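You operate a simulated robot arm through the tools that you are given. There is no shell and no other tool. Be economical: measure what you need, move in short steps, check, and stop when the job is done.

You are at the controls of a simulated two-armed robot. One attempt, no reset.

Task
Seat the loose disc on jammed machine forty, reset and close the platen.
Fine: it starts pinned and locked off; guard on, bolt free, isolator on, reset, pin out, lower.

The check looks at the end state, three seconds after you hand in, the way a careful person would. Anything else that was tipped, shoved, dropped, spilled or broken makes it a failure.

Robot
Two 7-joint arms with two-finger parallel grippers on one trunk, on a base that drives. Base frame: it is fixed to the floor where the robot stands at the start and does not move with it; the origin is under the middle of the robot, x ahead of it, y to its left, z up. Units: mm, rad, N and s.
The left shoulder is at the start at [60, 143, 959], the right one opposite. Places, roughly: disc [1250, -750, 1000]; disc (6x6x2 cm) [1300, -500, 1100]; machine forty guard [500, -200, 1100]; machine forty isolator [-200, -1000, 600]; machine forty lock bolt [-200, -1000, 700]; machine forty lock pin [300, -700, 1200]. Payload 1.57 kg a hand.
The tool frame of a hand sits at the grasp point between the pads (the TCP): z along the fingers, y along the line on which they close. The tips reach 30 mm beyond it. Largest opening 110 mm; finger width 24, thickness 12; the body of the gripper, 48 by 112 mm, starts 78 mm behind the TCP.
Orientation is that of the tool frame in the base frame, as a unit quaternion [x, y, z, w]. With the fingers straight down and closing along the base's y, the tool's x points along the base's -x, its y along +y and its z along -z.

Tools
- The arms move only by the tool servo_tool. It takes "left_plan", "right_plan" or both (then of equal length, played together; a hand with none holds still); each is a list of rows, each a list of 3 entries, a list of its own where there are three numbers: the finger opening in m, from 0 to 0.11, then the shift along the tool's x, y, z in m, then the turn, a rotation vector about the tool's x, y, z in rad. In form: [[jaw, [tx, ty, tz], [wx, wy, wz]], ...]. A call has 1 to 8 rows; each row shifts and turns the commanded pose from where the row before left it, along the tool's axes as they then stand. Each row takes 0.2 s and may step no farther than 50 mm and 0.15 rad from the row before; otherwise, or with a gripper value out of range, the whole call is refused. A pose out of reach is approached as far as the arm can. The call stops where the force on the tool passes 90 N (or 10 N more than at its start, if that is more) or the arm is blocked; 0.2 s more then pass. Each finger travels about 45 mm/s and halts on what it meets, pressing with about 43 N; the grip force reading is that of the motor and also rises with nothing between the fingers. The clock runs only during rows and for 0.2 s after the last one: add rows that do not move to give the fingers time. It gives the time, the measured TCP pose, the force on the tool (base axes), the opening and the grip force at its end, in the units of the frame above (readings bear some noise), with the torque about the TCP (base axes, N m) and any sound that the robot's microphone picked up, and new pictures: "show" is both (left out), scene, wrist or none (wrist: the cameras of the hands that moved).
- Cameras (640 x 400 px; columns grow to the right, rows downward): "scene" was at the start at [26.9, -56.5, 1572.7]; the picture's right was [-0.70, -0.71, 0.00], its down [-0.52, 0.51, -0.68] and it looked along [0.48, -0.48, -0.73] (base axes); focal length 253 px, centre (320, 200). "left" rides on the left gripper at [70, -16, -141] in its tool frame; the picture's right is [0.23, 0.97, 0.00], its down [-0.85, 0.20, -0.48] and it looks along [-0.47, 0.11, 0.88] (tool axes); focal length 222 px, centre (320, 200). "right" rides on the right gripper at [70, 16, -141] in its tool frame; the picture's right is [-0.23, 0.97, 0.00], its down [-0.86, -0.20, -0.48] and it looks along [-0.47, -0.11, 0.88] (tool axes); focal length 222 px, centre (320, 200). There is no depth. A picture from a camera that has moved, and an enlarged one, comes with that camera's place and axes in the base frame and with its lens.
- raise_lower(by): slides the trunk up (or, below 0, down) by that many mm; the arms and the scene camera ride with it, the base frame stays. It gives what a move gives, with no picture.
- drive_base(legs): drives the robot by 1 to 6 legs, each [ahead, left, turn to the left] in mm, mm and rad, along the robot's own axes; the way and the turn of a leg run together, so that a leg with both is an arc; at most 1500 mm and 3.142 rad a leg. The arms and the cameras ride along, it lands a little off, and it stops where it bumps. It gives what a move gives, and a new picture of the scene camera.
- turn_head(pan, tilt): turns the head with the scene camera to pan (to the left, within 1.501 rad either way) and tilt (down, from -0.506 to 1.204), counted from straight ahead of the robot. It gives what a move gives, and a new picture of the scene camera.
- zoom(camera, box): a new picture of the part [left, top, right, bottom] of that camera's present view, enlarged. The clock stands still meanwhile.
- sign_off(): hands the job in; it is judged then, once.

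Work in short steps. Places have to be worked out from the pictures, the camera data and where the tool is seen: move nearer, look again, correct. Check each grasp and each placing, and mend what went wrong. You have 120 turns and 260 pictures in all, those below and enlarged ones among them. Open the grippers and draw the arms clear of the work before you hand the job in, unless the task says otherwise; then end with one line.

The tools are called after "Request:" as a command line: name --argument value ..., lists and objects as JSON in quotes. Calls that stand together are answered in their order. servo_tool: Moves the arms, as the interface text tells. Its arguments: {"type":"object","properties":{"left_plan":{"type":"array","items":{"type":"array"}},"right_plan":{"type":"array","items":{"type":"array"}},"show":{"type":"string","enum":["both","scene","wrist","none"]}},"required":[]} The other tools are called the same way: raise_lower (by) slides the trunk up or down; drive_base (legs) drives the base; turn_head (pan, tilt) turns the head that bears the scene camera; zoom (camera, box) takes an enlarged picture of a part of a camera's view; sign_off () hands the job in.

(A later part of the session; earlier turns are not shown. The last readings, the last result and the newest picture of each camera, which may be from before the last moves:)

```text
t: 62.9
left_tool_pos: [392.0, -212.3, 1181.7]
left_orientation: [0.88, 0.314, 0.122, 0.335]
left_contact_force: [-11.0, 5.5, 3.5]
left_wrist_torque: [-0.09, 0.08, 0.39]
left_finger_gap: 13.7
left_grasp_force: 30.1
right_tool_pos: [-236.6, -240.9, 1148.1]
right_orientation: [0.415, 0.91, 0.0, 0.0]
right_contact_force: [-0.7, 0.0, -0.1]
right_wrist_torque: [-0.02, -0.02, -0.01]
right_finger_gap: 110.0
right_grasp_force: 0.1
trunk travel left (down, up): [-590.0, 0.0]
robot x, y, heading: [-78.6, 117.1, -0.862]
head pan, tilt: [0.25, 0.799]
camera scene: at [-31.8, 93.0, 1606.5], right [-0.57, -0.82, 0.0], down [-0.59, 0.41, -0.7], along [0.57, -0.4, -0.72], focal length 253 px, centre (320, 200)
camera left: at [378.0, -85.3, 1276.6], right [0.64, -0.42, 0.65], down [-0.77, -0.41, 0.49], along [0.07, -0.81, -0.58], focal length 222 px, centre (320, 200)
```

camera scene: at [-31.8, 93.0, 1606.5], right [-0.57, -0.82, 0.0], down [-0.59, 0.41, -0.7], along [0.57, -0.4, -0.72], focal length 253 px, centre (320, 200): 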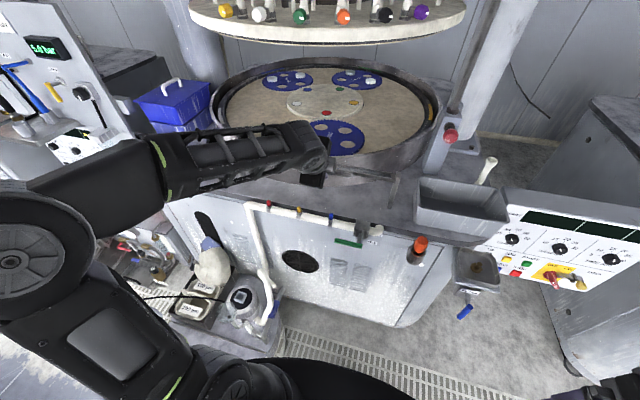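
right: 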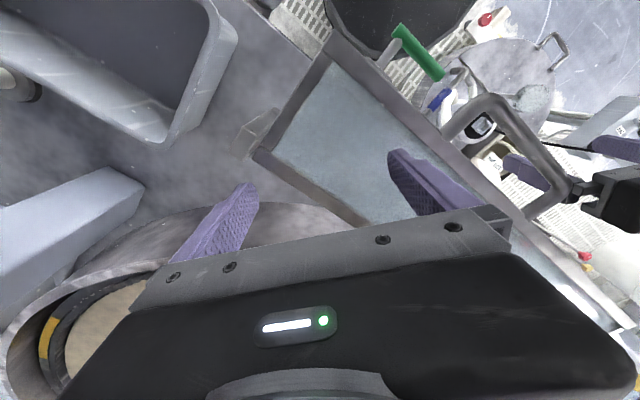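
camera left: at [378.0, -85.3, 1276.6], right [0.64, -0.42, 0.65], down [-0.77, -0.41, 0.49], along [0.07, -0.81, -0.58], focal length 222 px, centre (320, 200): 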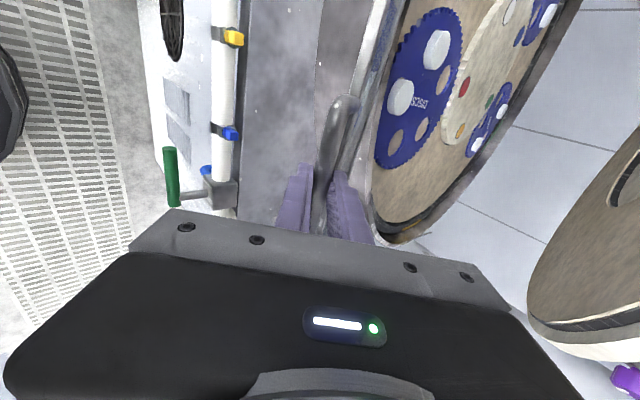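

It's holding well with ~12 N. Continuing another 0.4 rad with slightly less forward motion.

Request:
servo_tool --left_plan '[[0.0, [0, 0.0167, -0.006], [0.1, 0, 0]], [0.0, [0, 0.0167, -0.005], [0.1, 0, 0]], [0.0, [0, 0.0167, -0.005], [0.1, 0, 0]], [0.0, [0, 0.0167, -0.005], [0.1, 0, 0]], [0.0, [0, 0, 0], [0, 0, 0]]]'

```text
t: 64.1
left_tool_pos: [422.3, -247.7, 1231.9]
left_orientation: [0.929, 0.332, 0.057, 0.151]
left_contact_force: [-0.4, -11.6, -15.7]
left_wrist_torque: [-0.26, 0.34, 0.21]
left_finger_gap: 14.1
left_grasp_force: 30.2
right_tool_pos: [-235.7, -244.8, 1148.6]
right_orientation: [0.416, 0.909, 0.0, -0.002]
right_contact_force: [0.0, 0.1, -0.1]
right_wrist_torque: [-0.03, 0.0, -0.03]
right_finger_gap: 109.9
right_grasp_force: 0.0
trunk travel left (down, up): [-590.0, 0.0]
robot x, y, heading: [-75.7, 116.5, -0.855]
head pan, tilt: [0.25, 0.799]
camera scene: at [-28.2, 88.4, 1606.1], right [-0.57, -0.82, 0.0], down [-0.59, 0.41, -0.7], along [0.57, -0.4, -0.72], focal length 253 px, centre (320, 200)
camera left: at [436.8, -157.0, 1361.7], right [0.76, -0.57, 0.31], down [-0.64, -0.57, 0.51], along [-0.11, -0.59, -0.8], focal length 222 px, centre (320, 200)
```

scene: 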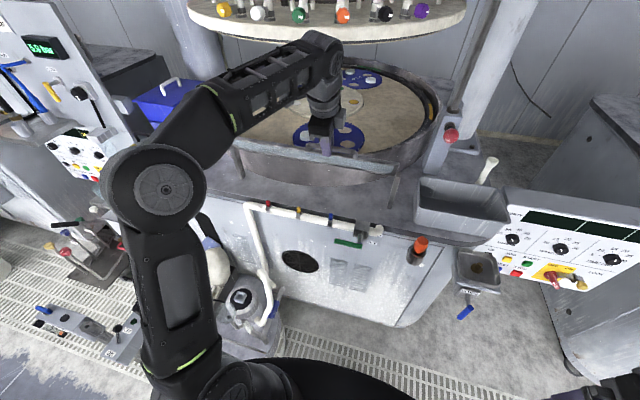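
left: 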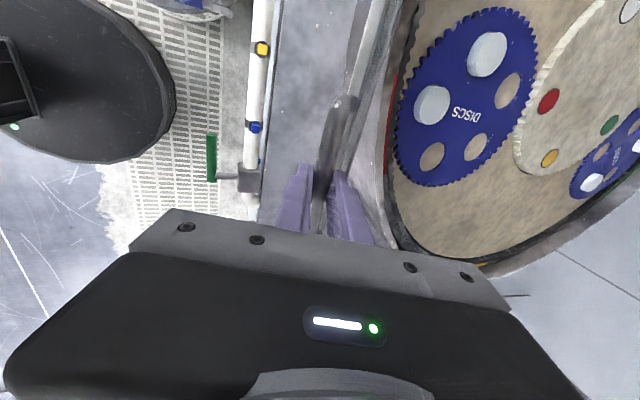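

The guard is around 53° up. I'll continue, pitching the tool back slowly so the wrist stays clear of the platen, to about 70°.

Request:
servo_tool --left_plan '[[0.0, [0, 0.01, -0.003], [-0.08, 0, 0]], [0.0, [0, 0.01, -0.0017], [-0.08, 0, 0]], [0.0, [0, 0.0144, 0.0005], [-0.08, 0, 0]], [0.0, [0, 0.0147, 0.002], [-0.08, 0, 0]], [0.0, [0, 0, 0], [0, 0, 0]]]'

```text
t: 65.3
left_tool_pos: [447.3, -278.7, 1256.6]
left_orientation: [0.892, 0.319, 0.111, 0.299]
left_contact_force: [-5.8, -5.5, -6.8]
left_wrist_torque: [0.15, 0.05, -0.1]
left_finger_gap: 13.7
left_grasp_force: 30.0
right_tool_pos: [-235.9, -242.4, 1148.2]
right_orientation: [0.415, 0.91, 0.0, -0.001]
right_contact_force: [-0.2, 0.8, -0.6]
right_wrist_torque: [0.02, -0.03, 0.03]
right_finger_gap: 110.1
right_grasp_force: 0.0
trunk travel left (down, up): [-590.0, 0.0]
robot x, y, heading: [-74.4, 117.8, -0.859]
head pan, tilt: [0.25, 0.799]
camera scene: at [-30.0, 90.4, 1606.4], right [-0.57, -0.82, 0.0], down [-0.59, 0.41, -0.7], along [0.57, -0.4, -0.72], focal length 253 px, centre (320, 200)
camera left: at [439.3, -159.4, 1361.0], right [0.67, -0.46, 0.59], down [-0.74, -0.44, 0.5], along [0.04, -0.77, -0.64], focal length 222 px, centre (320, 200)
```

scene: 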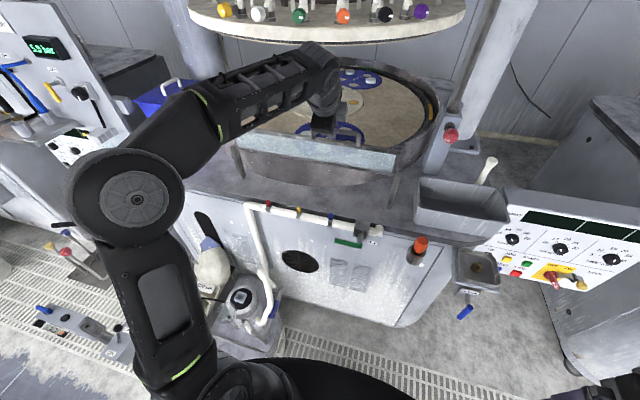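
left: 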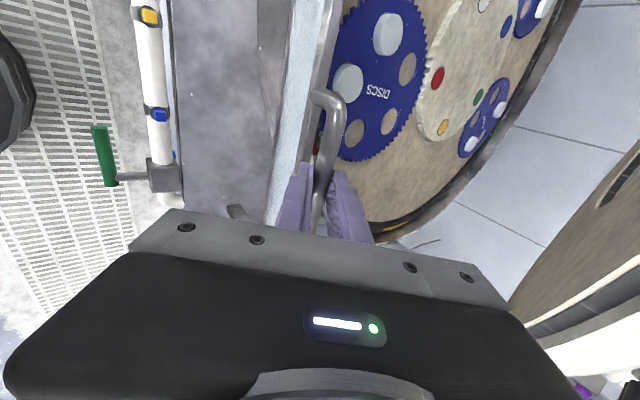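

Holding well at ~70°. Continuing toward vertical.

Request:
servo_tool --left_plan '[[0.0, [0, 0.0136, 0.0052], [-0.05, 0, 0]], [0.0, [0, 0.0127, 0.0074], [-0.05, 0, 0]], [0.0, [0, 0.0113, 0.0084], [-0.05, 0, 0]], [0.0, [0, 0.0091, 0.0093], [-0.05, 0, 0]], [0.0, [0, 0, 0], [0, 0, 0]]]'

```text
t: 66.5
left_tool_pos: [479.9, -314.6, 1256.5]
left_orientation: [0.863, 0.309, 0.141, 0.374]
left_contact_force: [-36.3, 39.5, -36.1]
left_wrist_torque: [0.71, 0.36, -0.03]
left_finger_gap: 16.3
left_grasp_force: 31.6
right_tool_pos: [-236.9, -237.8, 1148.0]
right_orientation: [0.416, 0.909, -0.001, 0.001]
right_contact_force: [-0.4, -0.3, -0.4]
right_wrist_torque: [0.0, 0.01, 0.01]
right_finger_gap: 110.0
right_grasp_force: 0.1
trunk travel left (down, up): [-590.0, 0.0]
robot x, y, heading: [-77.4, 119.0, -0.86]
head pan, tilt: [0.25, 0.799]
camera scene: at [-33.5, 97.7, 1606.1], right [-0.57, -0.82, 0.0], down [-0.59, 0.41, -0.7], along [0.57, -0.4, -0.71], focal length 253 px, centre (320, 200)
camera left: at [458.6, -181.5, 1342.1], right [0.59, -0.37, 0.71], down [-0.8, -0.39, 0.46], along [0.11, -0.85, -0.52], focal length 222 px, centre (320, 200)
```

scene: 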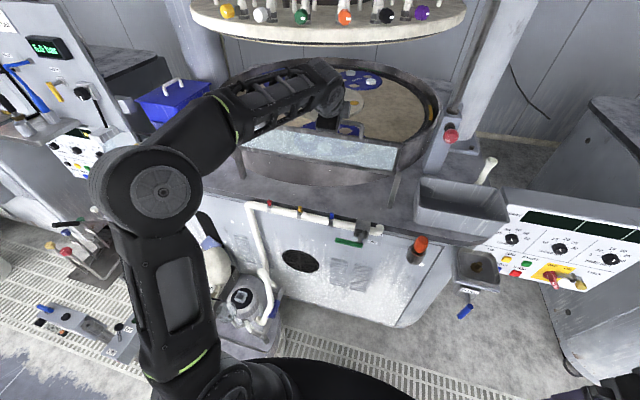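
left: 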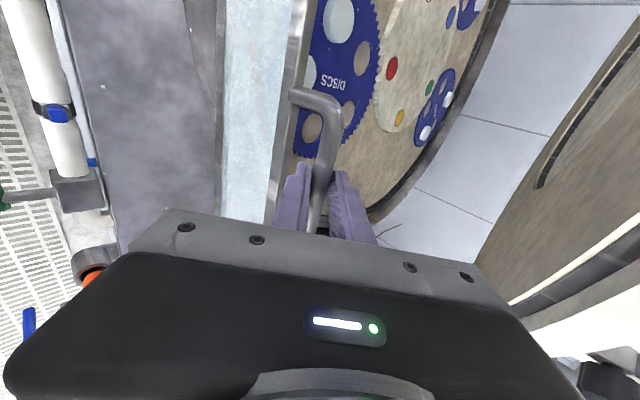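

The guard resists now near vertical (about 54 N), likely its stop. Zooming to check its posture before releasing.

Request:
zoom --camera "scene" --box '[210, 100, 430, 230]'

Request:
servo_tool --left_plan '[[0.0, [0, -0.001, -0.001], [0, 0, 0]], [0.018, [0, 0, 0], [0, 0, 0]], [0.026, [0, 0, 0], [0, 0, 0]], [0.03, [0, 0, 0], [0, 0, 0]]]'

```text
2.91 times, centred on (320, 165) of scene
camera zoom: at [-33.5, 97.7, 1606.1], right [-0.57, -0.82, 0.0], down [-0.59, 0.41, -0.7], along [0.57, -0.4, -0.71], focal length 735 px, centre (320, 302)
```

zoom: 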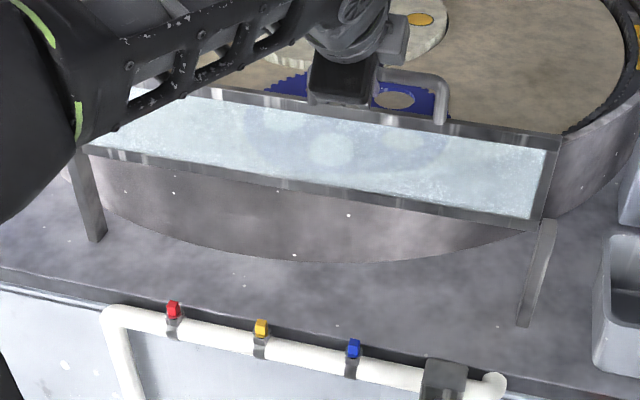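

```text
t: 67.5
left_tool_pos: [483.6, -319.3, 1265.9]
left_orientation: [0.858, 0.307, 0.141, 0.387]
left_contact_force: [-5.3, 11.3, -8.6]
left_wrist_torque: [0.33, -0.07, -0.06]
left_finger_gap: 42.7
left_grasp_force: 7.1
right_tool_pos: [-235.6, -240.7, 1148.0]
right_orientation: [0.415, 0.91, -0.001, -0.001]
right_contact_force: [0.5, 0.1, 0.0]
right_wrist_torque: [0.0, 0.03, -0.02]
right_finger_gap: 110.2
right_grasp_force: 0.0
trunk travel left (down, up): [-590.0, 0.0]
robot x, y, heading: [-76.6, 112.1, -0.86]
head pan, tilt: [0.25, 0.799]
camera scene: at [-29.8, 93.3, 1606.5], right [-0.57, -0.82, 0.0], down [-0.59, 0.41, -0.7], along [0.57, -0.4, -0.72], focal length 253 px, centre (320, 200)
camera left: at [462.5, -185.0, 1348.5], right [0.58, -0.35, 0.73], down [-0.81, -0.37, 0.46], along [0.11, -0.86, -0.5], focal length 222 px, centre (320, 200)
```

scene: 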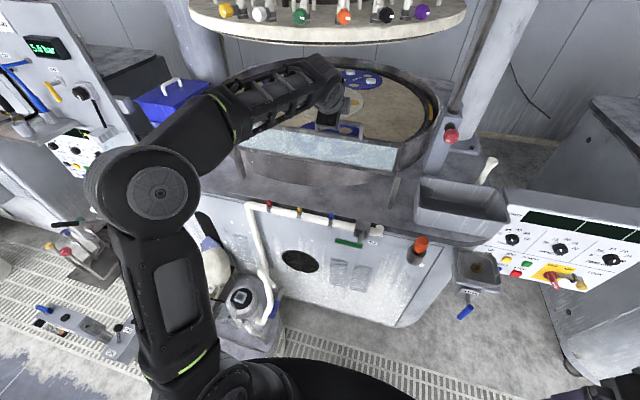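
left: 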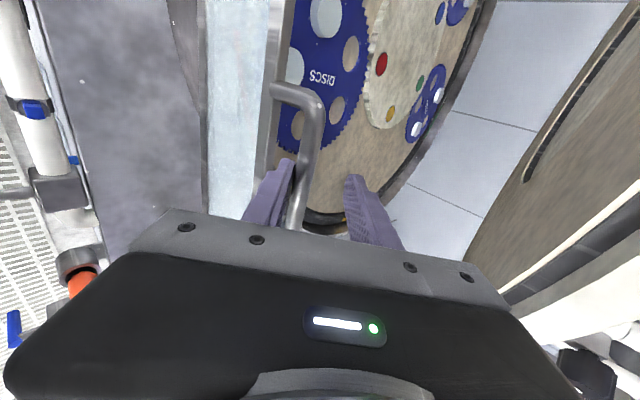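

The bar is leaning on the lower finger, so the guard is not yet over its balance. I'll push it a little further forward.

Request:
servo_tool --left_plan '[[0.03, [0, 0.0051, 0.0061], [0, 0, 0]], [0.03, [0, 0.0051, 0.0061], [0, 0, 0]], [0.03, [0, 0.0051, 0.0061], [0, 0, 0]], [0.03, [0, 0, 0], [0, 0, 0]]]'

Request:
zoom --camera "scene" --box '[210, 100, 430, 230]'

```text
t: 68.5
left_tool_pos: [494.5, -335.1, 1262.2]
left_orientation: [0.86, 0.306, 0.14, 0.383]
left_contact_force: [-21.3, 23.4, -20.5]
left_wrist_torque: [0.05, 0.19, -0.22]
left_finger_gap: 62.3
left_grasp_force: 18.3
right_tool_pos: [-237.3, -239.7, 1148.0]
right_orientation: [0.415, 0.91, 0.0, 0.001]
right_contact_force: [-0.2, 0.2, 0.0]
right_wrist_torque: [-0.02, 0.04, 0.02]
right_finger_gap: 109.9
right_grasp_force: 0.0
trunk travel left (down, up): [-590.0, 0.0]
robot x, y, heading: [-76.6, 113.6, -0.856]
head pan, tilt: [0.25, 0.799]
camera scene: at [-32.1, 95.2, 1606.4], right [-0.57, -0.82, 0.0], down [-0.59, 0.41, -0.7], along [0.57, -0.4, -0.72], focal length 253 px, centre (320, 200)
camera left: at [474.4, -201.5, 1346.2], right [0.59, -0.36, 0.73], down [-0.8, -0.38, 0.46], along [0.11, -0.85, -0.51], focal length 222 px, centre (320, 200)
```

scene: 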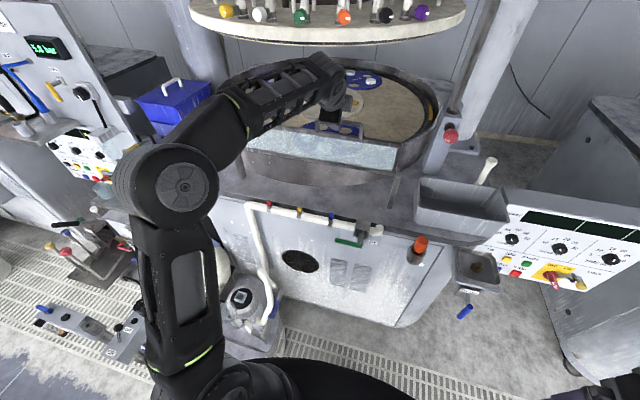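
left: 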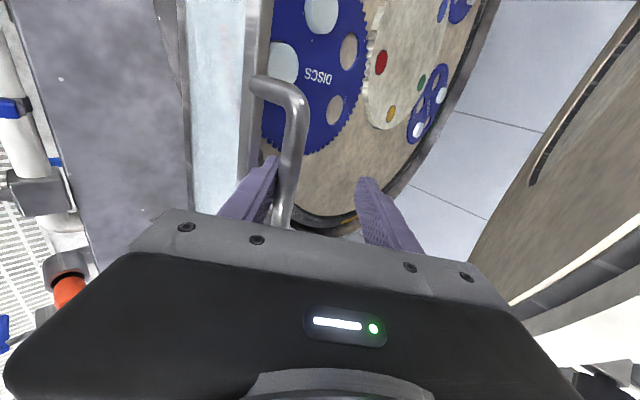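

```text
2.91 times, centred on (320, 165) of scene
camera zoom: at [-32.1, 95.2, 1606.4], right [-0.57, -0.82, 0.0], down [-0.59, 0.41, -0.7], along [0.57, -0.4, -0.72], focal length 735 px, centre (320, 302)
```

zoom: 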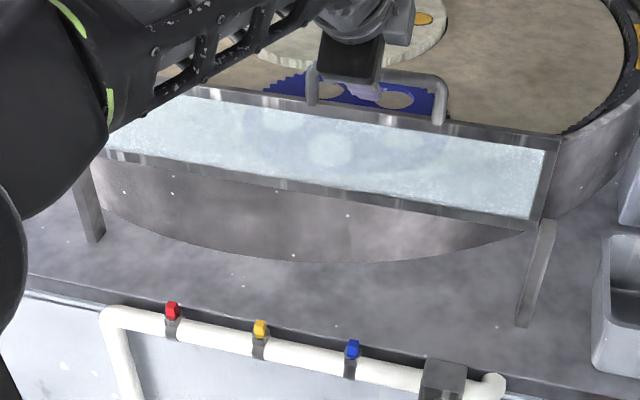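

The guard hasn't moved further while the finger was forced open, so it is against its stop. I'll unload and draw the hand back gently, watching whether it stays.

Request:
servo_tool --left_plan '[[0.07, [0, -0.01, -0.004], [0, 0, 0]], [0.07, [0, -0.01, -0.004], [0, 0, 0]], [0.07, [0, -0.006, 0], [0, 0, 0]], [0.07, [0, 0, 0], [0, 0, 0]]]'

```text
t: 69.5
left_tool_pos: [483.2, -320.1, 1256.4]
left_orientation: [0.857, 0.306, 0.142, 0.39]
left_contact_force: [1.9, 0.1, 19.6]
left_wrist_torque: [-0.05, 0.07, 0.02]
left_finger_gap: 56.3
left_grasp_force: 0.0
right_tool_pos: [-237.1, -241.5, 1147.4]
right_orientation: [0.416, 0.909, 0.0, 0.0]
right_contact_force: [-0.4, 0.4, 0.7]
right_wrist_torque: [0.0, 0.01, 0.0]
right_finger_gap: 110.2
right_grasp_force: 0.1
trunk travel left (down, up): [-590.0, 0.0]
robot x, y, heading: [-77.7, 119.9, -0.86]
head pan, tilt: [0.25, 0.799]
camera scene: at [-30.8, 93.4, 1606.8], right [-0.57, -0.82, 0.0], down [-0.59, 0.41, -0.7], along [0.57, -0.4, -0.72], focal length 253 px, centre (320, 200)
camera left: at [461.9, -185.3, 1336.7], right [0.58, -0.35, 0.74], down [-0.81, -0.37, 0.46], along [0.11, -0.86, -0.49], focal length 222 px, centre (320, 200)
```

scene: 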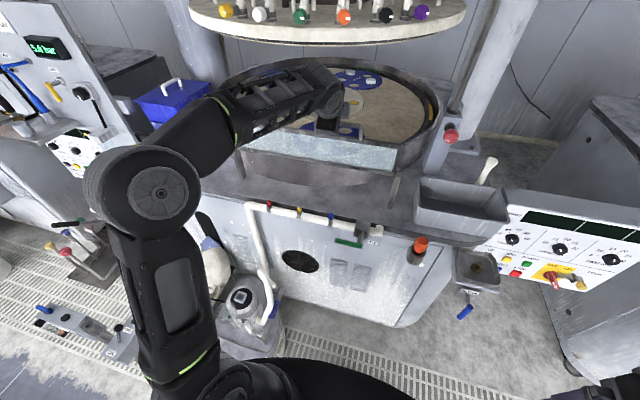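
left: 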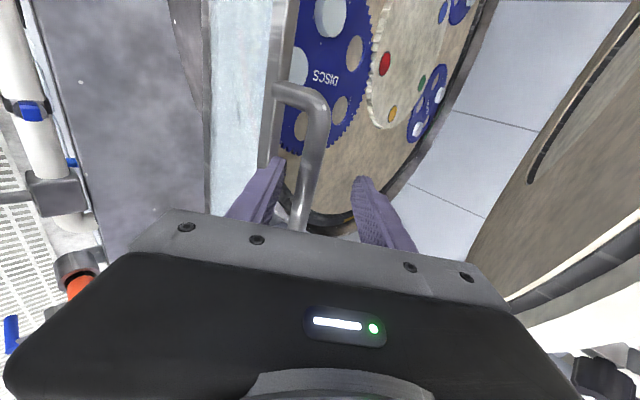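

The bar no longer rests on the finger and the guard stands. I'll withdraw along the finger axis.

Request:
servo_tool --left_plan '[[0.06, [0, 0.004, -0.02], [0, 0, 0]], [0.06, [0, 0, -0.03], [0, 0, 0]], [0.06, [0, 0, -0.04], [0, 0, 0]], [0.06, [0, -0.03, -0.04], [0, 0, 0]]]'

Request:
zoom --camera "scene" --box '[210, 100, 430, 230]'

```text
t: 70.5
left_tool_pos: [406.6, -230.9, 1317.0]
left_orientation: [0.858, 0.308, 0.141, 0.387]
left_contact_force: [-0.9, 0.0, -0.5]
left_wrist_torque: [0.01, -0.03, -0.03]
left_finger_gap: 59.9
left_grasp_force: 0.0
right_tool_pos: [-236.0, -240.2, 1148.9]
right_orientation: [0.417, 0.909, -0.001, 0.0]
right_contact_force: [0.1, -0.5, -0.3]
right_wrist_torque: [-0.03, -0.05, 0.01]
right_finger_gap: 109.9
right_grasp_force: 0.0
trunk travel left (down, up): [-590.0, 0.0]
robot x, y, heading: [-75.9, 117.5, -0.86]
head pan, tilt: [0.25, 0.799]
camera scene: at [-30.9, 93.9, 1606.5], right [-0.57, -0.82, 0.0], down [-0.59, 0.41, -0.7], along [0.57, -0.4, -0.72], focal length 253 px, centre (320, 200)
camera left: at [386.0, -96.4, 1399.1], right [0.58, -0.35, 0.73], down [-0.81, -0.37, 0.46], along [0.11, -0.86, -0.5], focal length 222 px, centre (320, 200)
```

scene: 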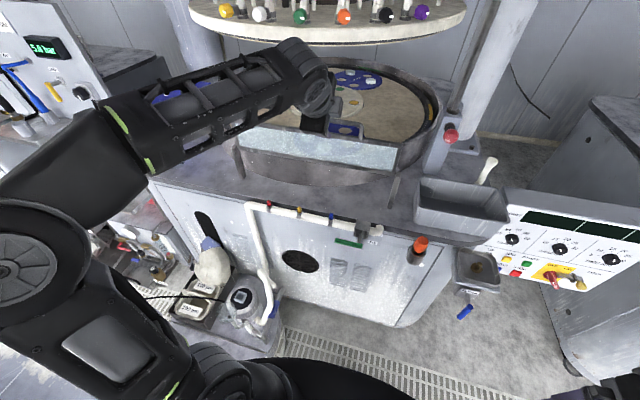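
left: 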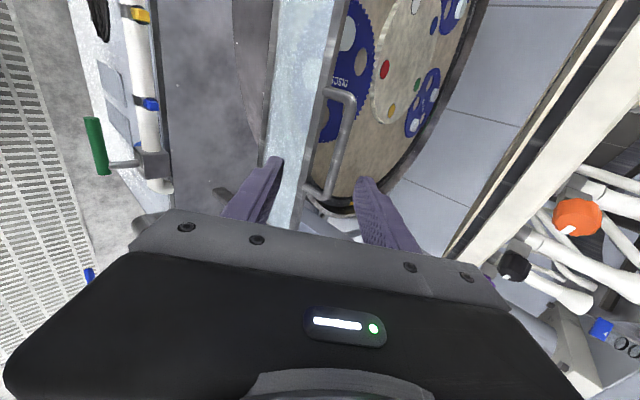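

```text
2.91 times, centred on (320, 165) of scene
camera zoom: at [-30.9, 93.9, 1606.5], right [-0.57, -0.82, 0.0], down [-0.59, 0.41, -0.7], along [0.57, -0.4, -0.72], focal length 735 px, centre (320, 302)
```

zoom: 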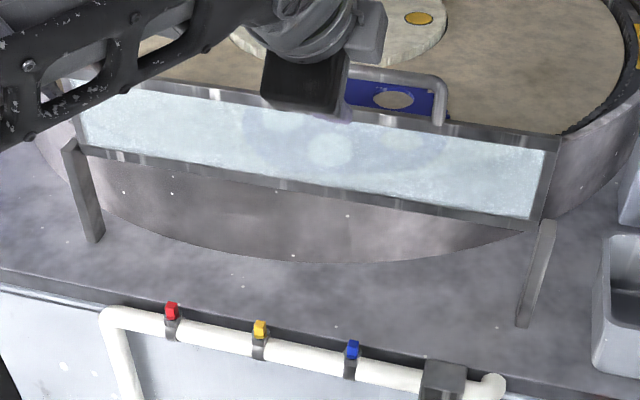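

The guard stands firmly, leaning on its stop. Next is the control panel: I'll retract the left hand, then drive right to face the panel.

Request:
servo_tool --left_plan '[[0.06, [0, -0.025, -0.03], [0, 0, 0]], [0.06, [0, -0.025, -0.03], [0, 0, 0]], [0.06, [0, -0.025, -0.03], [0, 0, 0]], [0.06, [0, -0.03, -0.01], [0, 0, 0]]]' --show "none"

Request:
drive_base --legs '[[-60, -300, 0], [0, -300, 0]]'

Request:
turn_head --pan 0.0 --tilt 0.75

```text
t: 71.5
left_tool_pos: [317.2, -122.0, 1302.9]
left_orientation: [0.858, 0.307, 0.141, 0.386]
left_contact_force: [0.0, 0.7, 0.0]
left_wrist_torque: [0.06, -0.04, 0.01]
left_finger_gap: 59.9
left_grasp_force: 0.1
right_tool_pos: [-235.6, -242.8, 1149.9]
right_orientation: [0.416, 0.909, 0.0, 0.0]
right_contact_force: [-0.1, -0.4, -0.6]
right_wrist_torque: [0.0, -0.03, 0.02]
right_finger_gap: 109.8
right_grasp_force: 0.1
trunk travel left (down, up): [-590.0, 0.0]
robot x, y, heading: [-73.3, 116.4, -0.857]
head pan, tilt: [0.25, 0.799]
```

```text
t: 75.3
left_tool_pos: [-182.7, -476.9, 1303.8]
left_orientation: [0.859, 0.304, 0.141, 0.388]
left_contact_force: [-0.1, 0.4, 0.8]
left_wrist_torque: [0.01, -0.02, 0.0]
left_finger_gap: 60.1
left_grasp_force: 0.0
right_tool_pos: [-736.7, -593.5, 1148.6]
right_orientation: [0.42, 0.907, 0.001, 0.0]
right_contact_force: [-1.7, -0.2, 0.5]
right_wrist_torque: [0.03, -0.04, -0.01]
right_finger_gap: 109.8
right_grasp_force: 0.0
trunk travel left (down, up): [-590.0, 0.0]
robot x, y, heading: [-575.8, -236.3, -0.862]
head pan, tilt: [0.25, 0.799]
camera scene: at [-529.7, -260.9, 1606.4], right [-0.58, -0.82, 0.0], down [-0.58, 0.41, -0.7], along [0.57, -0.4, -0.72], focal length 253 px, centre (320, 200)
```

scene: 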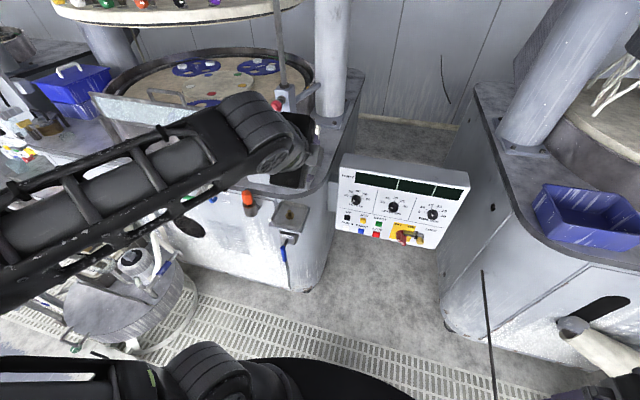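

```text
t: 76.0
left_tool_pos: [-181.6, -477.5, 1303.2]
left_orientation: [0.859, 0.304, 0.139, 0.387]
left_contact_force: [0.5, 0.4, 0.0]
left_wrist_torque: [-0.02, -0.04, 0.0]
left_finger_gap: 59.8
left_grasp_force: 0.1
right_tool_pos: [-736.9, -592.3, 1147.6]
right_orientation: [0.419, 0.908, 0.0, 0.0]
right_contact_force: [-0.1, -1.2, -0.4]
right_wrist_torque: [0.01, -0.01, -0.01]
right_finger_gap: 110.2
right_grasp_force: 0.1
trunk travel left (down, up): [-590.0, 0.0]
robot x, y, heading: [-575.2, -235.6, -0.865]
head pan, tilt: [0.0, 0.75]
camera scene: at [-540.7, -276.4, 1610.4], right [-0.76, -0.65, 0.0], down [-0.44, 0.52, -0.73], along [0.47, -0.56, -0.68], focal length 253 px, centre (320, 200)
```

scene: 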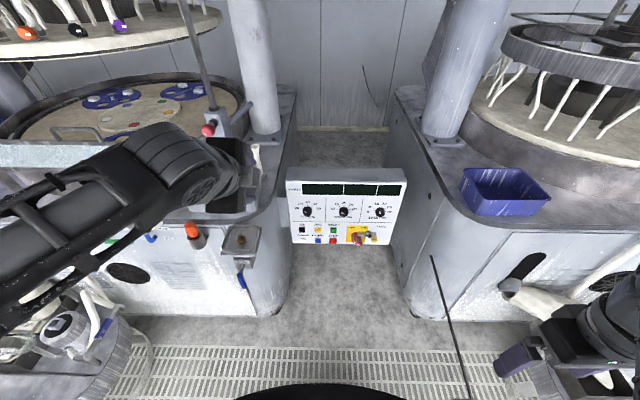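

The lever triangulates to about [-179, -986, 640], 830 ahead and 170 right. I'll tuck the left hand back, then drop the trunk and approach with the right arm.

Request:
servo_tool --left_plan '[[0.06, [0.015, -0.03, -0.03], [0, 0, 0]], [0.06, [0.015, -0.03, -0.03], [0, 0, 0]], [0.06, [0.015, -0.03, -0.03], [0, 0, 0]], [0.06, [0.015, -0.03, -0.03], [0, 0, 0]], [0.06, [0.015, -0.03, -0.03], [0, 0, 0]]]' --show "none"

Request:
zoom --camera "scene" --box '[260, 160, 440, 272]'

```text
t: 77.2
left_tool_pos: [-258.3, -264.3, 1291.7]
left_orientation: [0.859, 0.304, 0.14, 0.388]
left_contact_force: [0.0, -0.1, 0.4]
left_wrist_torque: [-0.05, 0.02, -0.01]
left_finger_gap: 60.1
left_grasp_force: 0.2
right_tool_pos: [-737.4, -590.6, 1149.0]
right_orientation: [0.419, 0.908, -0.001, -0.001]
right_contact_force: [0.6, 0.4, 0.1]
right_wrist_torque: [-0.02, 0.0, 0.01]
right_finger_gap: 109.7
right_grasp_force: 0.1
trunk travel left (down, up): [-590.0, 0.0]
robot x, y, heading: [-573.2, -237.8, -0.866]
head pan, tilt: [0.0, 0.75]
```

```text
3.56 times, centred on (350, 216) of scene
camera zoom: at [-541.1, -275.2, 1610.5], right [-0.76, -0.65, 0.0], down [-0.44, 0.52, -0.73], along [0.47, -0.56, -0.68], focal length 899 px, centre (213, 143)
```

zoom: 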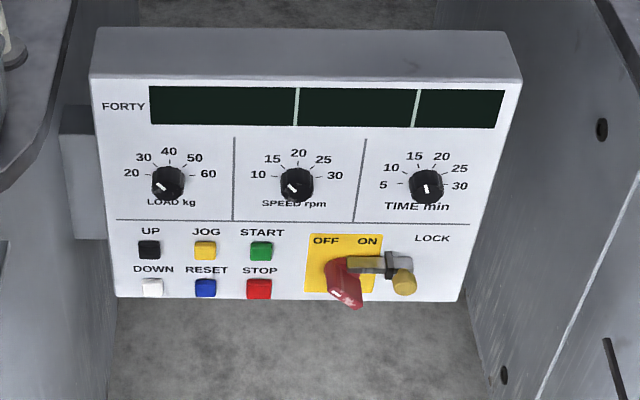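

The panel is now legible: DOWN is white, RESET is blue, and the bolt (yellow knob) blocks the red lever at OFF. I'll bring the right hand inboard, start pitching it forward, then advance and lower the trunk.

Request:
servo_tool --right_plan '[[0.06, [0, 0.035, 0], [0, 0, 0]], [0.06, [0, 0.035, 0], [0, 0, 0]], [0.06, [-0.02, 0.03, 0], [0, -0.15, 0]], [0.06, [-0.02, 0.03, 0], [0, -0.15, 0]], [0.04, [-0.02, 0, 0], [0, -0.15, 0]], [0.03, [-0.02, 0, 0], [0, -0.15, 0]], [0.03, [0, 0, 0], [0, -0.15, 0]], [0.03, [0, 0, 0], [0, -0.15, 0]]]' --show "none"

Request:
raise_lower --by -250

Request:
drive_base --legs '[[150, 0, 0]]'

```text
t: 78.7
left_tool_pos: [-258.3, -266.7, 1288.8]
left_orientation: [0.859, 0.305, 0.14, 0.387]
left_contact_force: [1.0, 0.2, 0.8]
left_wrist_torque: [-0.02, -0.04, 0.0]
left_finger_gap: 60.2
left_grasp_force: 0.1
right_tool_pos: [-619.0, -615.4, 1137.9]
right_orientation: [0.467, 0.858, -0.066, 0.202]
right_contact_force: [-0.5, -0.6, -0.8]
right_wrist_torque: [0.03, 0.02, -0.01]
right_finger_gap: 30.1
right_grasp_force: 0.1
right hand out of reach, approached as far as the arm can: row 1, 2, 4, 5, 6, 7
trunk travel left (down, up): [-590.0, 0.0]
robot x, y, heading: [-570.5, -239.5, -0.86]
head pan, tilt: [0.0, 0.75]
stopped in row 7 (right hand): the arm was blocked; the commanded pose is now the measured one
```

```text
t: 80.1
left_tool_pos: [-257.7, -267.4, 1156.6]
left_orientation: [0.859, 0.305, 0.139, 0.388]
left_contact_force: [-0.7, 0.3, 0.9]
left_wrist_torque: [0.02, 0.01, -0.02]
left_finger_gap: 60.0
left_grasp_force: 0.1
right_tool_pos: [-611.8, -608.1, 974.4]
right_orientation: [0.467, 0.867, 0.001, 0.171]
right_contact_force: [-0.2, 0.0, 0.2]
right_wrist_torque: [-0.02, -0.01, -0.04]
right_finger_gap: 30.1
right_grasp_force: 0.1
trunk travel left (down, up): [-459.0, 131.0]
robot x, y, heading: [-574.0, -235.5, -0.865]
head pan, tilt: [0.0, 0.75]
stopped: the arm was blocked; the commanded pose is now the measured one
```

```text
t: 81.5
left_tool_pos: [-158.0, -381.7, 1159.2]
left_orientation: [0.86, 0.304, 0.138, 0.386]
left_contact_force: [0.2, 0.6, 0.3]
left_wrist_torque: [0.03, 0.01, 0.0]
left_finger_gap: 60.2
left_grasp_force: 0.1
right_tool_pos: [-513.5, -725.4, 978.6]
right_orientation: [0.465, 0.868, 0.001, 0.173]
right_contact_force: [-0.1, 0.3, 0.2]
right_wrist_torque: [0.03, 0.04, 0.01]
right_finger_gap: 30.3
right_grasp_force: 0.0
trunk travel left (down, up): [-459.0, 131.0]
robot x, y, heading: [-476.8, -349.1, -0.866]
head pan, tilt: [0.0, 0.75]
camera scene: at [-441.3, -393.3, 1479.1], right [-0.76, -0.65, 0.0], down [-0.44, 0.52, -0.73], along [0.47, -0.56, -0.68], focal length 253 px, centre (320, 200)
```

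scene: 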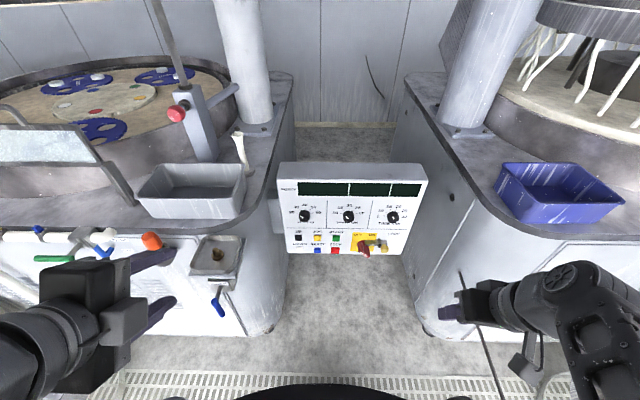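

The trunk stopped part-way because an arm was blocked. I'll look down to both sides to see why.

Request:
turn_head --pan -0.7 --tilt 1.1

Request:
turn_head --pan 0.6 --tilt 1.1

```text
t: 82.5
left_tool_pos: [-160.5, -381.1, 1159.2]
left_orientation: [0.859, 0.304, 0.14, 0.387]
left_contact_force: [0.2, 0.5, -0.4]
left_wrist_torque: [0.02, 0.02, -0.04]
left_finger_gap: 60.3
left_grasp_force: 0.0
right_tool_pos: [-514.0, -723.9, 978.2]
right_orientation: [0.466, 0.868, 0.0, 0.173]
right_contact_force: [0.6, -0.9, 0.4]
right_wrist_torque: [0.01, 0.03, -0.03]
right_finger_gap: 30.0
right_grasp_force: 0.0
trunk travel left (down, up): [-459.0, 131.0]
robot x, y, heading: [-473.1, -352.0, -0.864]
head pan, tilt: [-0.7, 1.1]
camera scene: at [-495.4, -392.4, 1453.3], right [-1.0, -0.01, 0.0], down [-0.01, 0.89, -0.45], along [0.0, -0.45, -0.89], focal length 253 px, centre (320, 200)
```

scene: 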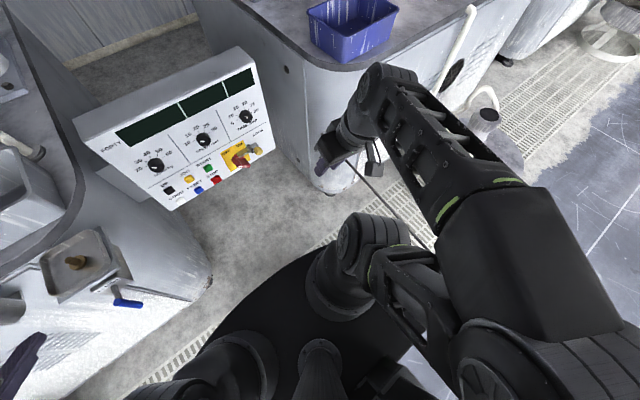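

```text
t: 84.0
left_tool_pos: [-159.8, -381.2, 1159.0]
left_orientation: [0.859, 0.304, 0.139, 0.387]
left_contact_force: [-0.4, 0.9, 0.2]
left_wrist_torque: [-0.05, 0.02, -0.01]
left_finger_gap: 60.2
left_grasp_force: 0.0
right_tool_pos: [-512.8, -724.3, 978.0]
right_orientation: [0.466, 0.868, 0.0, 0.173]
right_contact_force: [-0.4, 0.3, 0.4]
right_wrist_torque: [0.03, -0.02, 0.02]
right_finger_gap: 30.0
right_grasp_force: 0.0
trunk travel left (down, up): [-459.0, 131.0]
robot x, y, heading: [-472.8, -351.8, -0.864]
head pan, tilt: [0.6, 1.1]
camera scene: at [-435.0, -345.7, 1453.3], right [-0.26, -0.97, 0.0], down [-0.86, 0.23, -0.45], along [0.44, -0.12, -0.89], focal length 253 px, centre (320, 200)
```

scene: 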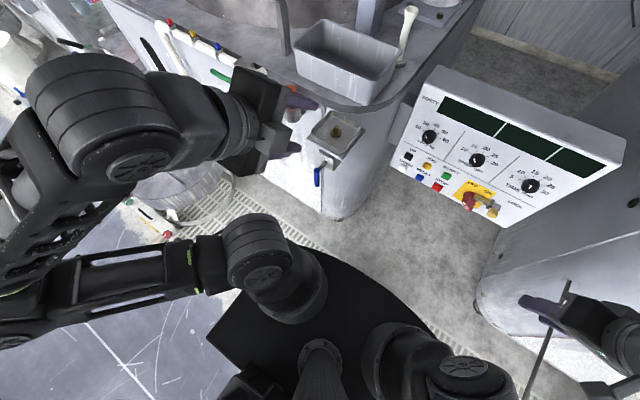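

The corridor between the machines is wide (about 870 mm), so there's room. The right arm was simply folded too tightly; I'll extend it forward and turn it to point at the panel.

Request:
servo_tool --right_plan '[[0.03, [-0.047, 0.0047, 0.0159], [0, 0, 0]], [0.03, [-0.047, 0.0047, 0.0159], [0, 0, 0]], [0.03, [-0.047, 0.0047, 0.0159], [0, 0, 0]], [0.03, [0, 0, 0], [0.015, -0.128, -0.035]], [0.03, [0, 0, 0], [0.015, -0.128, -0.035]], [0.03, [0, 0, 0], [0.015, -0.128, -0.035]], [0.03, [0, 0, 0], [0.015, -0.128, -0.035]], [0.03, [0, 0, 0], [0.015, -0.128, -0.035]]]'

```text
t: 85.8
left_tool_pos: [-158.4, -381.7, 1159.8]
left_orientation: [0.86, 0.303, 0.14, 0.387]
left_contact_force: [-0.7, 0.3, 0.3]
left_wrist_torque: [0.02, -0.01, 0.01]
left_finger_gap: 59.9
left_grasp_force: 0.0
right_tool_pos: [-404.9, -884.1, 1010.8]
right_orientation: [0.37, 0.806, -0.193, 0.419]
right_contact_force: [-0.1, 0.8, 0.0]
right_wrist_torque: [-0.01, 0.01, 0.0]
right_finger_gap: 30.0
right_grasp_force: 0.1
right hand out of reach, approached as far as the arm can: row 7, 8
trunk travel left (down, up): [-459.0, 131.0]
robot x, y, heading: [-477.4, -355.1, -0.863]
head pan, tilt: [0.6, 1.1]
camera scene: at [-435.1, -346.1, 1453.2], right [-0.26, -0.97, 0.0], down [-0.86, 0.23, -0.45], along [0.44, -0.12, -0.89], focal length 253 px, centre (320, 200)
camera right: at [-493.9, -755.4, 1034.5], right [0.82, 0.53, 0.19], down [-0.09, -0.21, 0.97], along [0.56, -0.82, -0.12], focal length 222 px, centre (320, 200)
```

scene: 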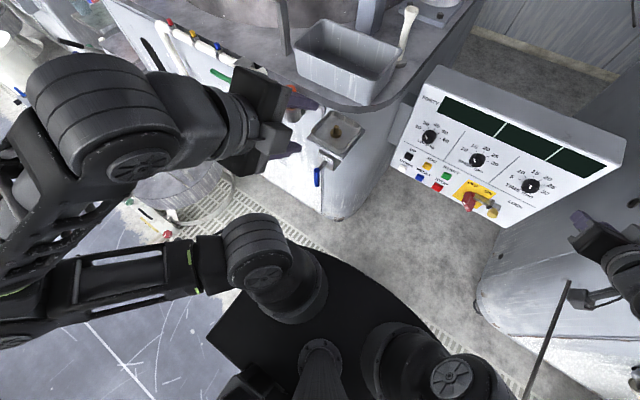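
right: 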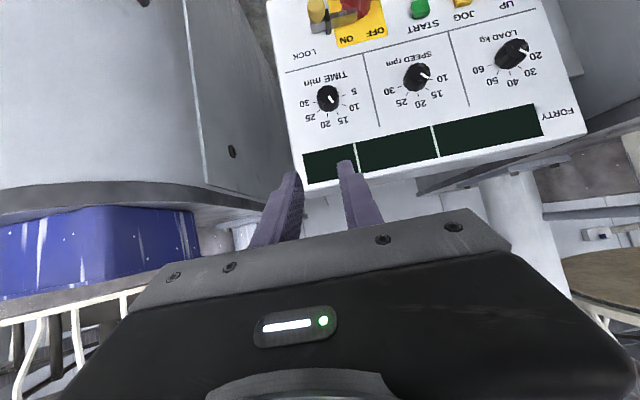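

The panel turns out to be a vertical plane at n≈647 with lever pivot ≈[-179,-992,638], RESET ≈[-30,-867,609] and DOWN ≈[27,-819,608]. I'll lower the trunk further.

Request:
raise_lower --by -200

Request:
turn_head --pan -0.2 --tilt 0.7

```text
t: 88.0
left_tool_pos: [-158.7, -381.8, 958.8]
left_orientation: [0.859, 0.305, 0.139, 0.387]
left_contact_force: [0.0, 0.3, 0.2]
left_wrist_torque: [-0.03, -0.01, 0.01]
left_finger_gap: 60.1
left_grasp_force: 0.0
right_tool_pos: [-405.3, -883.1, 809.7]
right_orientation: [0.371, 0.807, -0.192, 0.418]
right_contact_force: [0.2, 0.3, -0.7]
right_wrist_torque: [-0.01, -0.02, -0.01]
right_finger_gap: 30.0
right_grasp_force: 0.1
trunk travel left (down, up): [-259.0, 331.0]
robot x, y, heading: [-474.8, -351.9, -0.867]
head pan, tilt: [0.6, 1.1]
```

```text
t: 89.1
left_tool_pos: [-158.9, -381.6, 958.5]
left_orientation: [0.859, 0.304, 0.139, 0.387]
left_contact_force: [-0.6, 0.1, -1.1]
left_wrist_torque: [0.03, 0.03, 0.0]
left_finger_gap: 59.8
left_grasp_force: 0.1
right_tool_pos: [-404.4, -883.4, 810.7]
right_orientation: [0.372, 0.806, -0.192, 0.418]
right_contact_force: [0.0, 0.3, 0.6]
right_wrist_torque: [-0.03, 0.0, 0.03]
right_finger_gap: 30.2
right_grasp_force: 0.1
trunk travel left (down, up): [-259.0, 331.0]
robot x, y, heading: [-473.7, -349.6, -0.869]
head pan, tilt: [-0.201, 0.7]
camera scene: at [-454.7, -403.5, 1283.2], right [-0.87, -0.48, 0.0], down [-0.31, 0.56, -0.76], along [0.37, -0.67, -0.64], focal length 253 px, centre (320, 200)
```

scene: 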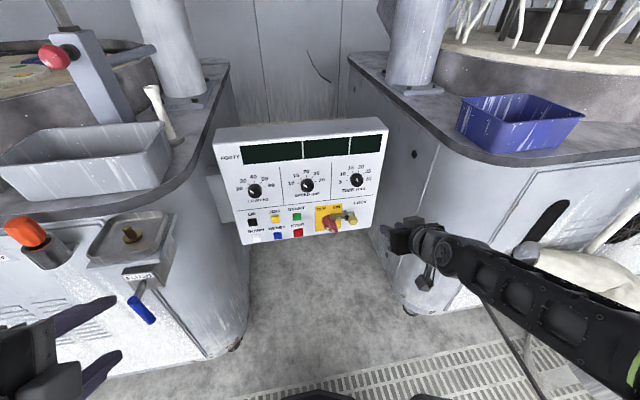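

Lowered fine. Enlarging the lever and bolt.

Request:
zoom --camera "scene" --box '[230, 190, 390, 260]'

Request:
zoom --camera "scene" --box '[305, 195, 370, 240]'

Request:
zoom --camera "right" --box '[0, 0, 640, 400]'

```text
4.00 times, centred on (310, 225) of scene
camera zoom: at [-454.7, -403.5, 1283.2], right [-0.87, -0.48, 0.0], down [-0.31, 0.56, -0.76], along [0.37, -0.67, -0.64], focal length 1011 px, centre (360, 100)
```

zoom: 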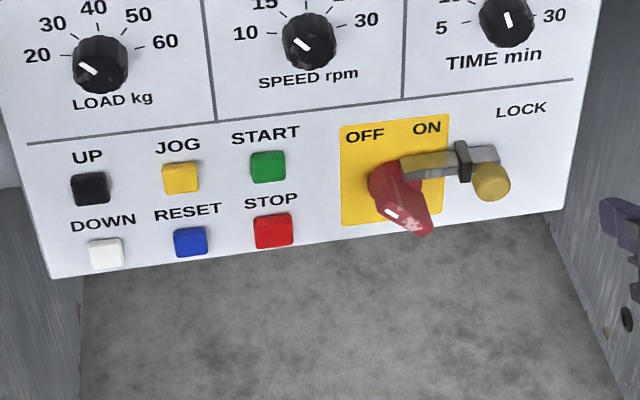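

```text
8.89 times, centred on (338, 218) of scene
camera zoom: at [-454.7, -403.5, 1283.2], right [-0.87, -0.48, 0.0], down [-0.31, 0.56, -0.76], along [0.37, -0.67, -0.64], focal length 2247 px, centre (164, 44)
```

zoom: 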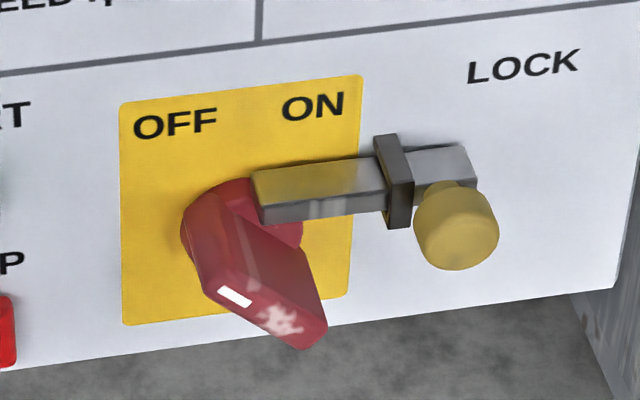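

```text
1.00 times, centred on (320, 200) of right
camera zoom: at [-493.8, -755.0, 834.8], right [0.82, 0.53, 0.19], down [-0.09, -0.21, 0.97], along [0.56, -0.82, -0.13], focal length 222 px, centre (320, 200)
```

zoom: 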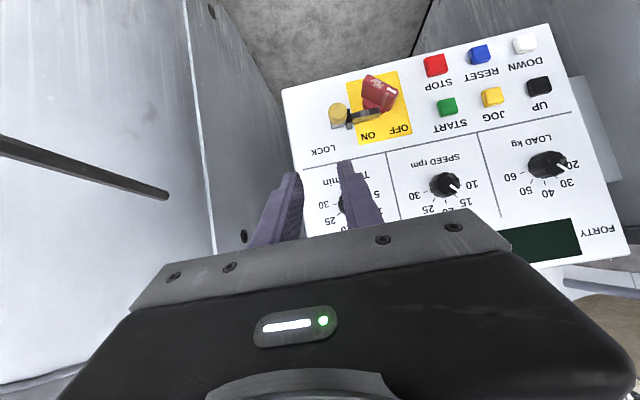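

Knob triangulates to about [-250, -1011, 658], protruding ~33 mm from the panel. I'll zoom the wrist view to understand the lever's shape.

Request:
zoom --camera "right" --box '[310, 50, 430, 150]'

```text
4.00 times, centred on (370, 100) of right
camera zoom: at [-493.8, -755.0, 834.8], right [0.82, 0.53, 0.19], down [-0.09, -0.21, 0.97], along [0.56, -0.82, -0.13], focal length 888 px, centre (120, 600)
```

zoom: 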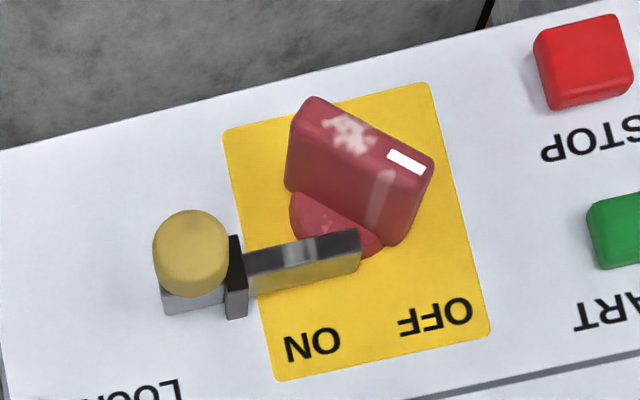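

The lever is a blade knob with its white mark at OFF; the bolt bar blocks its swing toward ON. I'll move the right hand to a stand-off before the yellow knob and level the tool.

Request:
servo_tool --right_plan '[[0.06, [0.0163, 0.0089, 0.0428], [0, 0, 0]], [0.06, [0.0163, 0.0089, 0.0428], [0, 0, 0]], [0.06, [0.0163, 0.0089, 0.0428], [0, 0, 0]], [0.06, [0.0163, 0.0089, 0.0428], [0, 0, 0]], [0.06, [0, 0, 0], [0, -0.15, 0]], [0.06, [0, 0, 0], [0, -0.15, 0]], [0.06, [0, 0, 0], [0, -0.15, 0]], [0.06, [0, 0, 0], [0, -0.15, 0]]]'

```text
t: 90.9
left_tool_pos: [-161.7, -383.0, 960.4]
left_orientation: [0.859, 0.304, 0.14, 0.387]
left_contact_force: [-1.2, 0.5, -0.1]
left_wrist_torque: [0.06, -0.04, 0.08]
left_finger_gap: 60.0
left_grasp_force: 0.0
right_tool_pos: [-311.3, -937.4, 658.5]
right_orientation: [0.297, 0.646, -0.292, 0.639]
right_contact_force: [-0.1, -0.1, 0.9]
right_wrist_torque: [0.02, 0.06, -0.03]
right_finger_gap: 59.7
right_grasp_force: 0.1
trunk travel left (down, up): [-259.0, 331.0]
robot x, y, heading: [-478.0, -350.6, -0.862]
head pan, tilt: [-0.201, 0.7]
camera scene: at [-456.7, -404.3, 1283.2], right [-0.88, -0.48, 0.0], down [-0.31, 0.56, -0.77], along [0.37, -0.67, -0.64], focal length 253 px, centre (320, 200)
camera right: at [-391.3, -819.3, 590.6], right [0.74, 0.63, 0.23], down [-0.46, 0.23, 0.86], along [0.49, -0.74, 0.46], focal length 222 px, centre (320, 200)
```

scene: 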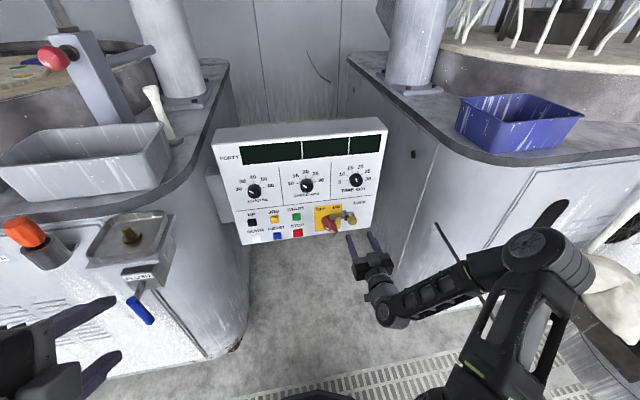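
right: 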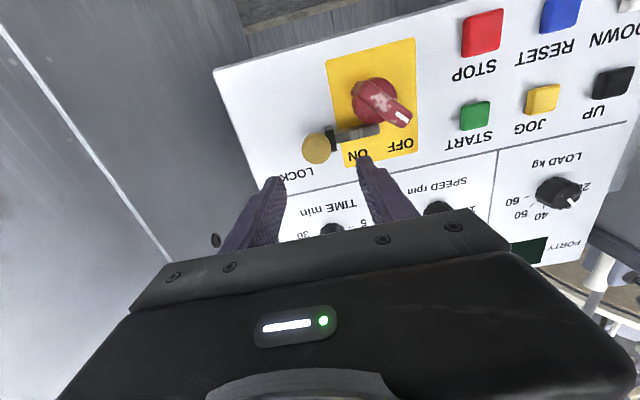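

Tool is level and square to the panel. I'll roll it -90° so the fingers close vertically on the knob.

Request:
servo_tool --right_plan '[[0.06, [0, 0, 0], [0, 0, -0.15]], [0.06, [0, 0, 0], [0, 0, -0.15]], [0.06, [0, 0, 0], [0, 0, -0.15]], [0.06, [0, 0, 0], [0, 0, -0.15]], [0.06, [0, 0, 0], [0, 0, -0.15]], [0.06, [0, 0, 0], [0, 0, -0.15]], [0.06, [0, 0, 0], [0, 0, -0.15]], [0.06, [0, 0, 0], [0, 0, -0.15]]]' --show "none"

Request:
servo_tool --right_plan '[[0.06, [0, 0, 0], [0, 0, -0.15]], [0.06, [0, 0, 0], [0, 0, -0.15]], [0.06, [0, 0, 0], [0, 0, -0.07]], [0.06, [0, 0, 0], [0, 0, 0]]]'

```text
t: 92.7
left_tool_pos: [-159.6, -382.0, 959.4]
left_orientation: [0.859, 0.305, 0.14, 0.388]
left_contact_force: [-0.9, 0.2, -0.4]
left_wrist_torque: [0.01, 0.0, -0.04]
left_finger_gap: 59.9
left_grasp_force: 0.0
right_tool_pos: [-310.7, -938.3, 658.6]
right_orientation: [-0.12, 0.702, -0.602, 0.36]
right_contact_force: [-0.4, -0.6, -0.3]
right_wrist_torque: [0.02, -0.02, 0.02]
right_finger_gap: 60.0
right_grasp_force: 0.0
trunk travel left (down, up): [-259.0, 331.0]
robot x, y, heading: [-480.7, -352.4, -0.861]
head pan, tilt: [-0.201, 0.7]
```

```text
t: 93.7
left_tool_pos: [-160.0, -381.6, 959.6]
left_orientation: [0.859, 0.304, 0.14, 0.387]
left_contact_force: [0.1, 0.1, 0.2]
left_wrist_torque: [-0.01, 0.01, 0.01]
left_finger_gap: 59.9
left_grasp_force: 0.1
right_tool_pos: [-311.3, -937.9, 657.8]
right_orientation: [-0.247, 0.668, -0.658, 0.244]
right_contact_force: [-0.2, 0.2, -0.6]
right_wrist_torque: [0.02, 0.02, 0.03]
right_finger_gap: 60.1
right_grasp_force: 0.1
trunk travel left (down, up): [-259.0, 331.0]
robot x, y, heading: [-476.6, -354.2, -0.864]
head pan, tilt: [-0.201, 0.7]
camera scene: at [-454.8, -403.6, 1283.2], right [-0.87, -0.48, 0.0], down [-0.31, 0.56, -0.76], along [0.37, -0.67, -0.64], focal length 253 px, centre (320, 200)
camera right: at [-456.6, -876.1, 644.0], right [0.16, 0.16, -0.97], down [0.34, 0.92, 0.21], along [0.93, -0.37, 0.1], focal length 222 px, centre (320, 200)
```

scene: 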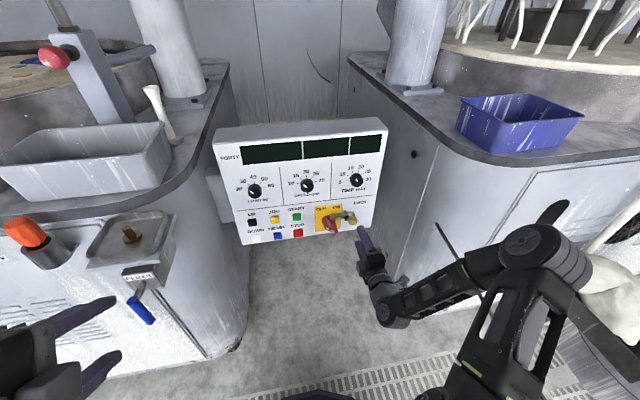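
right: 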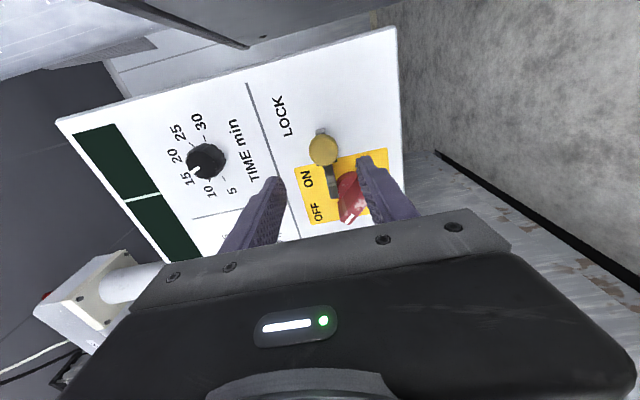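

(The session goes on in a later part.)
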